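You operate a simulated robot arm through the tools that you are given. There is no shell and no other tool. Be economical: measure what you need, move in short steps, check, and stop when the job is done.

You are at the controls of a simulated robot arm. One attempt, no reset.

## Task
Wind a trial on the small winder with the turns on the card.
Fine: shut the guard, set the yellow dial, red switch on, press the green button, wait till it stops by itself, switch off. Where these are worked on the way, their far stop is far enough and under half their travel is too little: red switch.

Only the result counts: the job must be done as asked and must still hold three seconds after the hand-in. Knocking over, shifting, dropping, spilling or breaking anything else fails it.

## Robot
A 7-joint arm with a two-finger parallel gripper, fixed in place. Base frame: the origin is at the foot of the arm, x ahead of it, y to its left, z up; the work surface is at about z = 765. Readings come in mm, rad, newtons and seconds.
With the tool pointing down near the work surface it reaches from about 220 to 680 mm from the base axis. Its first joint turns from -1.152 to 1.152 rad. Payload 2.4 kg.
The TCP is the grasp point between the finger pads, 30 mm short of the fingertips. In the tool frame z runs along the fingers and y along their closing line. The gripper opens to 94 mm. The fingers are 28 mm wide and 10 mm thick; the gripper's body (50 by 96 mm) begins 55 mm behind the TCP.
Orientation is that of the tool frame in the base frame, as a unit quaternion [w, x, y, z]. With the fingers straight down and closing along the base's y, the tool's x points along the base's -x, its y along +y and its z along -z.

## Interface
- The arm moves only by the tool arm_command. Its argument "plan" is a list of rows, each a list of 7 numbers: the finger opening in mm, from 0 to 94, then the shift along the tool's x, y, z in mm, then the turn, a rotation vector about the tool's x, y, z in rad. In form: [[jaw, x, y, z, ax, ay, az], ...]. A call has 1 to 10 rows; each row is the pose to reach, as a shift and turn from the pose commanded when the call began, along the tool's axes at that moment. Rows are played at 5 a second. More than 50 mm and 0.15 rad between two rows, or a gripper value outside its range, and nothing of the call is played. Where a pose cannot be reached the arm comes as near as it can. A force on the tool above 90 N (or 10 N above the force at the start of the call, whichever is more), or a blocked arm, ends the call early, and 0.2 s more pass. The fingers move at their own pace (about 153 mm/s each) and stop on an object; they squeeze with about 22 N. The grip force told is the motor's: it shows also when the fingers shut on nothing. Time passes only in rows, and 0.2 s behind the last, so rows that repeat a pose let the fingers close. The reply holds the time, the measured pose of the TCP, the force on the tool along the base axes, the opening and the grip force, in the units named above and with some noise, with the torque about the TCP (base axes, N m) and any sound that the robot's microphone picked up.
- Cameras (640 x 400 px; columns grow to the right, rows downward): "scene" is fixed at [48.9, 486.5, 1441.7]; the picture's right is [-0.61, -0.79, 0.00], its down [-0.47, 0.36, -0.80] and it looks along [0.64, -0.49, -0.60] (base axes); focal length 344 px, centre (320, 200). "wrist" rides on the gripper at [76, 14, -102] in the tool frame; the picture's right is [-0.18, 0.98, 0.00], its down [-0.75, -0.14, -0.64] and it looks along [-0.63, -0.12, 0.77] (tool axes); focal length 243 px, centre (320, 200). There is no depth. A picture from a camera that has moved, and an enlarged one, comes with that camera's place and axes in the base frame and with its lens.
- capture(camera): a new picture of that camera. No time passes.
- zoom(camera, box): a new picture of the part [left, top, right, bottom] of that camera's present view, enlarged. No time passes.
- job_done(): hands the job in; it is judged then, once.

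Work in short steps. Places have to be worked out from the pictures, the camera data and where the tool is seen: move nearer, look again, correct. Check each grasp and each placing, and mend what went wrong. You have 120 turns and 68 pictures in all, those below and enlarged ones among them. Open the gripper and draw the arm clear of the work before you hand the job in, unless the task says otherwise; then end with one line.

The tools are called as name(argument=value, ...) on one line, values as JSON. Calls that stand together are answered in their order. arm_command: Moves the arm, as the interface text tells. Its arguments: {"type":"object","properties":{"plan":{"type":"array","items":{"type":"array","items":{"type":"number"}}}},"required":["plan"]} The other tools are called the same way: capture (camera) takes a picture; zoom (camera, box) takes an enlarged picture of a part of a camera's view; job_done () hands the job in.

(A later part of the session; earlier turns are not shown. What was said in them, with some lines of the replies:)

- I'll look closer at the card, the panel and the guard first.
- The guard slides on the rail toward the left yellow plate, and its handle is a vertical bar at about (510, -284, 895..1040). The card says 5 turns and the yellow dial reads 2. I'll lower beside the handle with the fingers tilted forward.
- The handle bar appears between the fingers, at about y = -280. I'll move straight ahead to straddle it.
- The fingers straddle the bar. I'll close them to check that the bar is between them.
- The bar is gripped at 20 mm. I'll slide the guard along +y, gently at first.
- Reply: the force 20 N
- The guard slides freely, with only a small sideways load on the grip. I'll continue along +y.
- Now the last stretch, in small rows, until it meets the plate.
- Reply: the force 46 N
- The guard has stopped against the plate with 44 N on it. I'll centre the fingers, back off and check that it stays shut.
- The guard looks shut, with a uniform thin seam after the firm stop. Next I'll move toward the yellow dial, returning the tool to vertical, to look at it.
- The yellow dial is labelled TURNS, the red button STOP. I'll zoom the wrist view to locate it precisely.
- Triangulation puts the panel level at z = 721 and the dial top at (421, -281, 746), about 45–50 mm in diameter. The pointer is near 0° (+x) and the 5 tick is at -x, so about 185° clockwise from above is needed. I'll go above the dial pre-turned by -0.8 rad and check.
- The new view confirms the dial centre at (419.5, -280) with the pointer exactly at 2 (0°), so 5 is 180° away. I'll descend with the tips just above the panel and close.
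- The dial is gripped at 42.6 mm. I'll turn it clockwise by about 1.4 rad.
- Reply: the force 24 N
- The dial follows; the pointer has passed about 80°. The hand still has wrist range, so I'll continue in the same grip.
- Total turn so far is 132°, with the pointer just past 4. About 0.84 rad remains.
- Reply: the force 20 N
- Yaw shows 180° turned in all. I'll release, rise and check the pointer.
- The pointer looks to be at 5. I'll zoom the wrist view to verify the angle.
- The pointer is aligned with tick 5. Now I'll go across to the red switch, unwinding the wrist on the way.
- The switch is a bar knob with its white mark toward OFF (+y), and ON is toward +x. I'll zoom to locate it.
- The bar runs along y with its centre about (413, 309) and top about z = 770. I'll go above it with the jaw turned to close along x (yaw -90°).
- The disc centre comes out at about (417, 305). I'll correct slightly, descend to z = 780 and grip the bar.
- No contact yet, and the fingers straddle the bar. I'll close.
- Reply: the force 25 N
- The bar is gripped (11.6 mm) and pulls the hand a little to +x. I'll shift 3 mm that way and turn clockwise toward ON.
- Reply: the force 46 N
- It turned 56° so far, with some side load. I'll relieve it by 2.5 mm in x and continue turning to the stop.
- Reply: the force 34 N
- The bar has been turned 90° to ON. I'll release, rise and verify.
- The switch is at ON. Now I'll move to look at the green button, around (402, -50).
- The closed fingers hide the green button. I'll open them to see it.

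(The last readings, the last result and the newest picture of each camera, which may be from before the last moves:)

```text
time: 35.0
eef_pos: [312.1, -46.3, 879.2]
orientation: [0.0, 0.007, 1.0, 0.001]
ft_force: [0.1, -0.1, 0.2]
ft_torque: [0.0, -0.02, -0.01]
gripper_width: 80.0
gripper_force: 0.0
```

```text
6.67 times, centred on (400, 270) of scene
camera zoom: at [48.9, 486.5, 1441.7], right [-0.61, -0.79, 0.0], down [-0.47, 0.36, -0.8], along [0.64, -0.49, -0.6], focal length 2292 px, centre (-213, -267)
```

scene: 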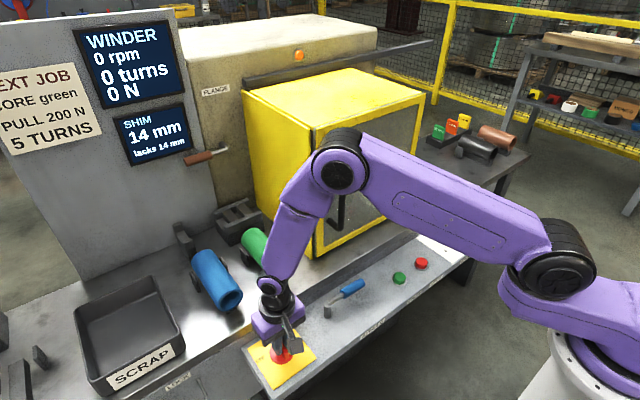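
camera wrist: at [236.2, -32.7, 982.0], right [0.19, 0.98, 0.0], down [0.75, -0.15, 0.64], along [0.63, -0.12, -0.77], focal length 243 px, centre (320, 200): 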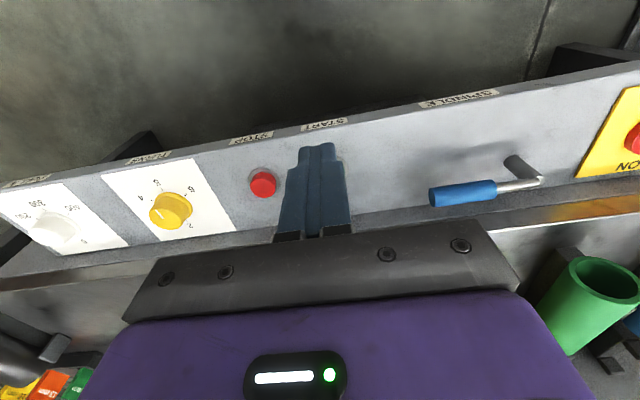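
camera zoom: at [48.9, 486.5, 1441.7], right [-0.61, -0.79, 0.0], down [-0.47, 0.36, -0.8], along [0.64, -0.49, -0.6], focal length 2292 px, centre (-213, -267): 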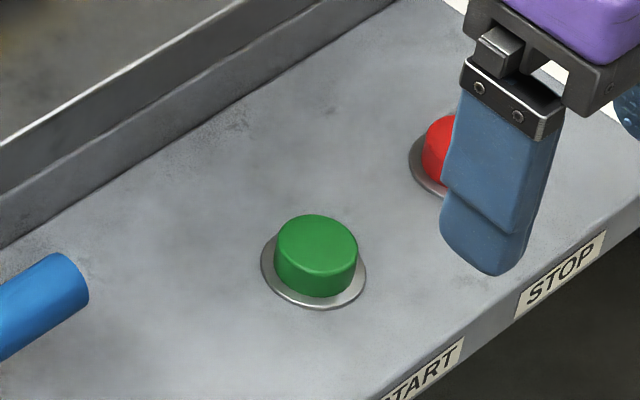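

The green START button top is at about (405, -51.5, 734). I'll close the fingers and go just above it.

arm_command(plan=[[0, -31, -1.3, 20, 0, 0, 0], [0, -62, -2.6, 50, 0, 0, 0], [0, -93, -3.9, 80, 0, 0, 0], [0, -93, -3.9, 106, 0, 0, 0]])

zoom(camera="scene", box=[360, 240, 440, 300])

```text
time: 36.0
eef_pos: [406.9, -53.4, 774.0]
orientation: [0.0, 0.006, 1.0, 0.0]
ft_force: [-0.5, 0.0, 0.4]
ft_torque: [0.01, -0.01, -0.01]
gripper_width: 0.0
gripper_force: 22.4
```

```text
6.67 times, centred on (400, 270) of scene
camera zoom: at [48.9, 486.5, 1441.7], right [-0.61, -0.79, 0.0], down [-0.47, 0.36, -0.8], along [0.64, -0.49, -0.6], focal length 2292 px, centre (-213, -267)
```

zoom: 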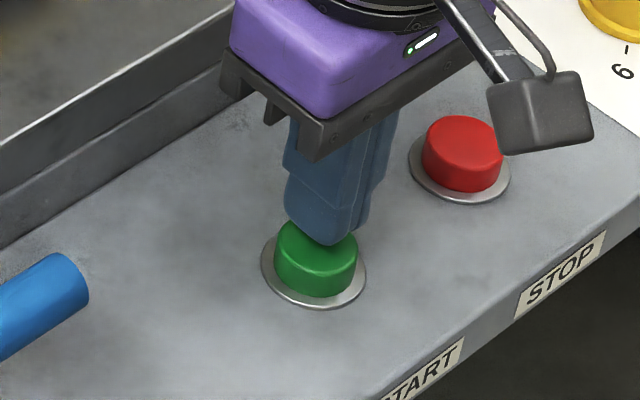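

The tips are right over the button. I'll press down in small steps, then lift.

arm_command(plan=[[0, 1, 1.5, 8, 0, 0, 0], [0, 1, 1.5, 12, 0, 0, 0], [0, 1, 1.5, 15, 0, 0, 0], [0, 1, 1.5, 18, 0, 0, 0], [0, 1, 1.5, 20, 0, 0, 0]])

capture(camera="scene")

```text
time: 37.2
eef_pos: [405.2, -53.1, 753.7]
orientation: [0.001, 0.005, 1.0, 0.0]
ft_force: [0.7, 6.8, 28.4]
ft_torque: [0.2, 0.05, -0.18]
gripper_width: 0.0
gripper_force: 21.9
heard: click
```

```text
23 pictures are left
```

scene: 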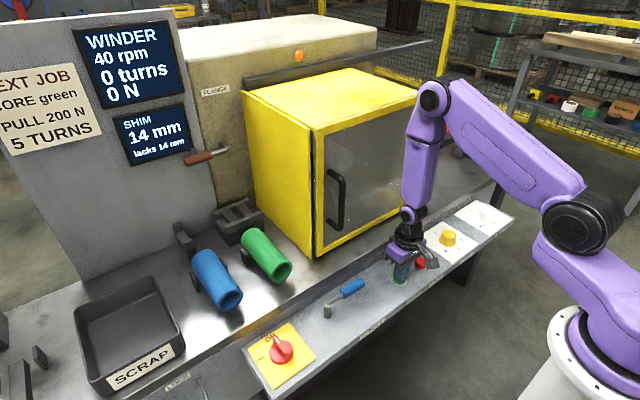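

It clicked and runs at 40 rpm. I'll lift off and wait.

arm_command(plan=[[0, 0, 0, -30, 0, 0, 0], [0, 0, 0, -70, 0, 0, 0], [0, 10, 20, -110, 0, 0, 0], [0, 30, 50, -120, 0, 0, 0], [0, 40, 90, -120, 0, 0, 0], [0, 50, 130, -120, 0, 0, 0], [0, 50, 170, -120, 0, 0, 0], [0, 50, 210, -120, 0, 0, 0], [0, 50, 230, -120, 0, 0, 0], [0, 50, 230, -120, 0, 0, 0]])

arm_command(plan=[[50, 0, 0, 0, 0, 0, 0], [50, 0, 0, 0, 0, 0, 0], [50, 0, 0, 0, 0, 0, 0], [50, 0, 0, 0, 0, 0, 0], [50, 0, 0, 0, 0, 0, 0], [50, 0, 0, 0, 0, 0, 0], [50, 0, 0, 0, 0, 0, 0], [50, 0, 0, 0, 0, 0, 0], [50, 0, 0, 0, 0, 0, 0], [50, 0, 0, 0, 0, 0, 0]])

arm_command(plan=[[50, 0, 0, 0, 0, 0, 0], [50, 0, 0, 0, 0, 0, 0], [50, 0, 0, 0, 0, 0, 0], [50, 0, 0, 0, 0, 0, 0], [50, 0, 0, 0, 0, 0, 0], [50, 0, 0, 0, 0, 0, 0], [50, 0, 0, 0, 0, 0, 0], [50, 0, 0, 0, 0, 0, 0], [50, 0, 0, 0, 0, 0, 0], [50, 0, 0, 0, 0, 0, 0]])

zoom(camera="scene", box=[0, 10, 320, 210])

```text
time: 39.4
eef_pos: [357.7, 176.5, 876.2]
orientation: [0.0, 0.006, 1.0, 0.0]
ft_force: [-0.4, 0.3, -0.3]
ft_torque: [-0.02, -0.03, 0.01]
gripper_width: 0.2
gripper_force: 22.0
```

```text
time: 41.6
eef_pos: [359.1, 174.9, 874.1]
orientation: [0.001, 0.007, 1.0, 0.0]
ft_force: [1.1, -0.7, 0.3]
ft_torque: [0.02, 0.01, -0.03]
gripper_width: 50.1
gripper_force: 0.1
```

```text
time: 43.8
eef_pos: [357.9, 176.1, 875.6]
orientation: [0.001, 0.006, 1.0, 0.0]
ft_force: [-0.7, -0.4, 0.5]
ft_torque: [-0.04, 0.04, 0.01]
gripper_width: 50.0
gripper_force: 0.0
```

```text
2.00 times, centred on (160, 110) of scene
camera zoom: at [48.9, 486.5, 1441.7], right [-0.61, -0.79, 0.0], down [-0.47, 0.36, -0.8], along [0.64, -0.49, -0.6], focal length 688 px, centre (640, 380)
```

zoom: 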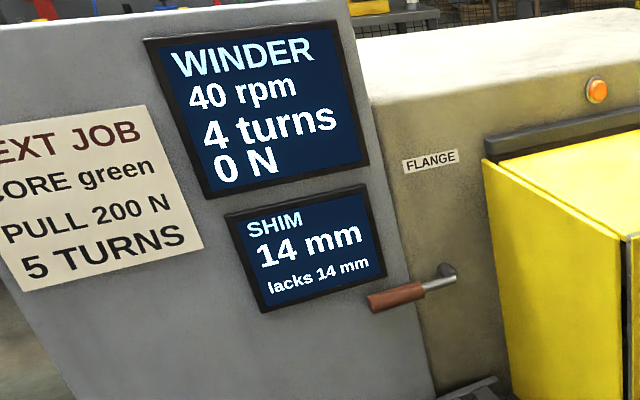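

It shows 4 turns and is still running. Meanwhile I'll move above the red switch and check the display again.

arm_command(plan=[[50, -10, 27, 0, 0, 0, 0], [50, -20, 54, 0, 0, 0, 0], [50, -35, 81, 0, 0, 0, 0], [50, -50, 108, 10, 0, 0, 0], [50, -60, 135, 30, 0, 0, 0], [50, -60, 135, 30, 0, 0, 0]])

arm_command(plan=[[50, 0, 0, 0, 0, 0, 0], [50, 0, 0, 0, 0, 0, 0], [50, 0, 0, 0, 0, 0, 0], [50, 0, 0, 0, 0, 0, 0], [50, 0, 0, 0, 0, 0, 0], [50, 0, 0, 0, 0, 0, 0], [50, 0, 0, 0, 0, 0, 0], [50, 0, 0, 0, 0, 0, 0]])

capture(camera="scene")

capture(camera="wrist")

```text
time: 45.2
eef_pos: [420.3, 310.6, 844.5]
orientation: [0.001, 0.006, 1.0, 0.0]
ft_force: [-0.2, 0.9, -0.4]
ft_torque: [0.04, -0.03, -0.03]
gripper_width: 50.0
gripper_force: 0.1
```

```text
time: 47.0
eef_pos: [421.5, 311.2, 845.9]
orientation: [0.0, 0.006, 1.0, 0.0]
ft_force: [0.4, -0.5, 0.1]
ft_torque: [0.0, 0.02, 0.01]
gripper_width: 50.0
gripper_force: 0.0
```

```text
21 pictures are left
```

scene: 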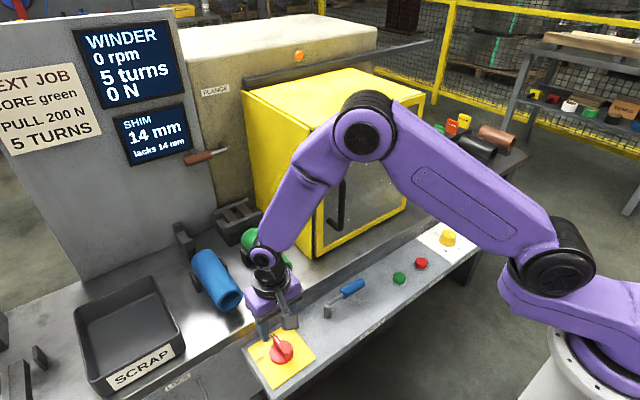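

```text
20 pictures are left
camera wrist: at [344.9, 325.7, 948.2], right [0.2, 0.98, 0.0], down [0.75, -0.15, 0.64], along [0.63, -0.13, -0.77], focal length 243 px, centre (320, 200)
```

wrist: 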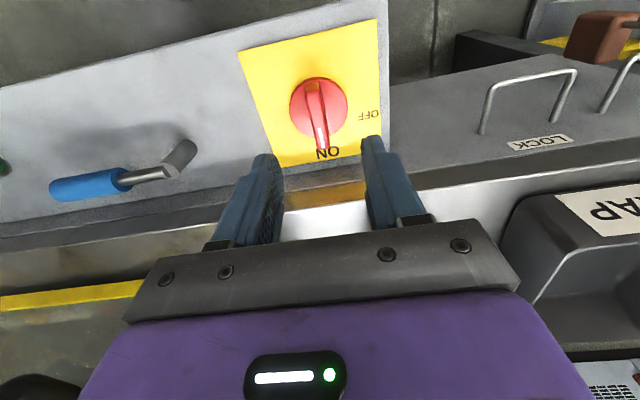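

The winder stopped by itself at 5 turns, 0 rpm. I'll descend on the switch bar, now lying along x, centre about (417, 309), and grip.

arm_command(plan=[[50, 3.5, -1, 25, 0, 0, 0], [50, 3.5, -1, 45, 0, 0, 0], [50, 3.5, -1, 65, 0, 0, 0], [0, 3.5, -1, 65, 0, 0, 0], [0, 3.5, -1, 65, 0, 0, 0]])

```text
time: 48.2
eef_pos: [416.7, 311.5, 778.4]
orientation: [0.0, 0.005, 1.0, 0.001]
ft_force: [-0.5, -1.7, -2.6]
ft_torque: [-0.04, -0.26, 0.54]
gripper_width: 11.8
gripper_force: 45.1
```

It's gripped cleanly. I'll turn counter-clockwise to OFF.

arm_command(plan=[[0, 0, 0, 0, 0, 0, -0.14], [0, 0, 0, 0, 0, 0, -0.28], [0, 0, 0, 0, 0, 0, -0.42], [0, 0, 0, 0, 0, 0, -0.56], [0, 0, 0, 0, 0, 0, -0.7], [0, 0, 0, 0, 0, 0, -0.84], [0, 0, 0, 0, 0, 0, -0.98], [0, 0, 0, 0, 0, 0, -1.12], [0, 0, 0, 0, 0, 0, -1.26], [0, 0, 0, 0, 0, 0, -1.4]])

arm_command(plan=[[0, 0, 0, 0, 0, 0, -0.1], [0, 0, 0, 0, 0, 0, -0.18]])

zoom(camera="scene", box=[200, 260, 360, 400])

```text
time: 50.4
eef_pos: [419.4, 305.7, 778.5]
orientation: [0.0, -0.636, 0.772, 0.0]
ft_force: [17.7, -31.6, 16.6]
ft_torque: [-1.63, -0.28, -0.08]
gripper_width: 11.9
gripper_force: 44.8
```

```text
time: 51.0
eef_pos: [419.5, 304.9, 778.9]
orientation: [0.001, -0.702, 0.712, -0.001]
ft_force: [18.8, -31.2, 14.3]
ft_torque: [-1.05, -0.43, -0.06]
gripper_width: 12.0
gripper_force: 45.0
```

```text
2.86 times, centred on (280, 330) of scene
camera zoom: at [49.2, 485.7, 1442.0], right [-0.61, -0.79, 0.0], down [-0.47, 0.36, -0.8], along [0.64, -0.49, -0.6], focal length 982 px, centre (434, -171)
```

zoom: 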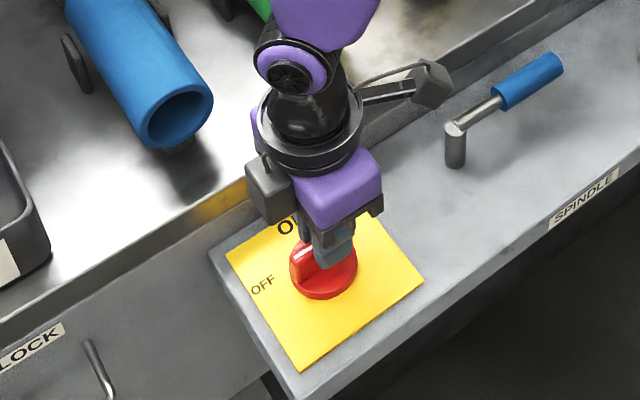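

The switch is at OFF. I'll release, rise and draw back.

arm_command(plan=[[50, 0, 0, 0, 0, 0, 0], [50, 0, 0, 0, 0, 0, 0], [50, 0, 0, -35, 0, 0, 0], [50, 0, 0, -70, 0, 0, 0], [60, 0, 30, -110, 0, 0, 0.1], [60, 0, 65, -140, 0, 0, 0.2], [60, 0, 100, -170, 0, 0, 0.3]])

capture(camera="scene")

zoom(camera="scene", box=[220, 300, 340, 400])

```text
time: 52.6
eef_pos: [313.8, 313.8, 946.9]
orientation: [-0.001, -0.591, 0.807, 0.0]
ft_force: [0.3, -0.1, 0.0]
ft_torque: [0.02, 0.03, 0.03]
gripper_width: 59.9
gripper_force: 0.1
```

```text
18 pictures are left
```

scene: 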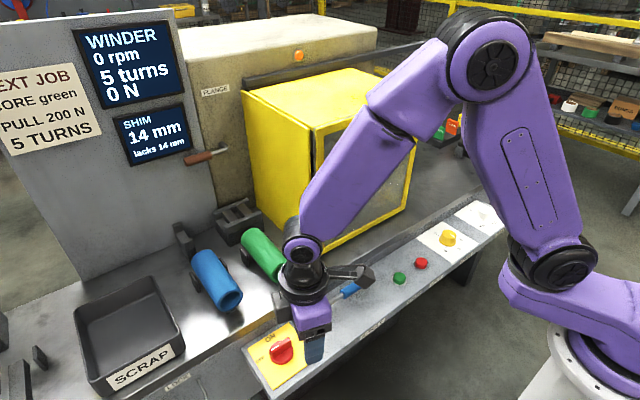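

```text
4.00 times, centred on (280, 350) of scene
camera zoom: at [49.0, 486.5, 1441.7], right [-0.61, -0.79, 0.0], down [-0.47, 0.36, -0.8], along [0.64, -0.49, -0.6], focal length 1375 px, centre (480, -400)
```

zoom: 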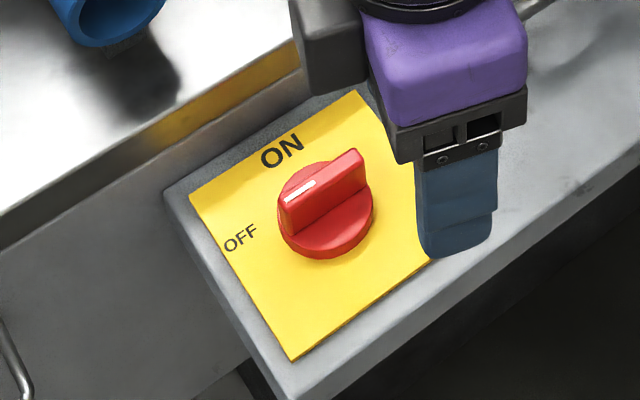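

The switch is back at its original OFF position, the display holds 5 turns at 0 rpm, the guard is shut, and the arm is clear with the gripper open. I'm handing in.

job_done()

```text
The job is handed in.
```

The trial ran with the guard shut and the yellow dial at 5: the winder stopped by itself at 5 turns, and I switched it off and handed the job in.
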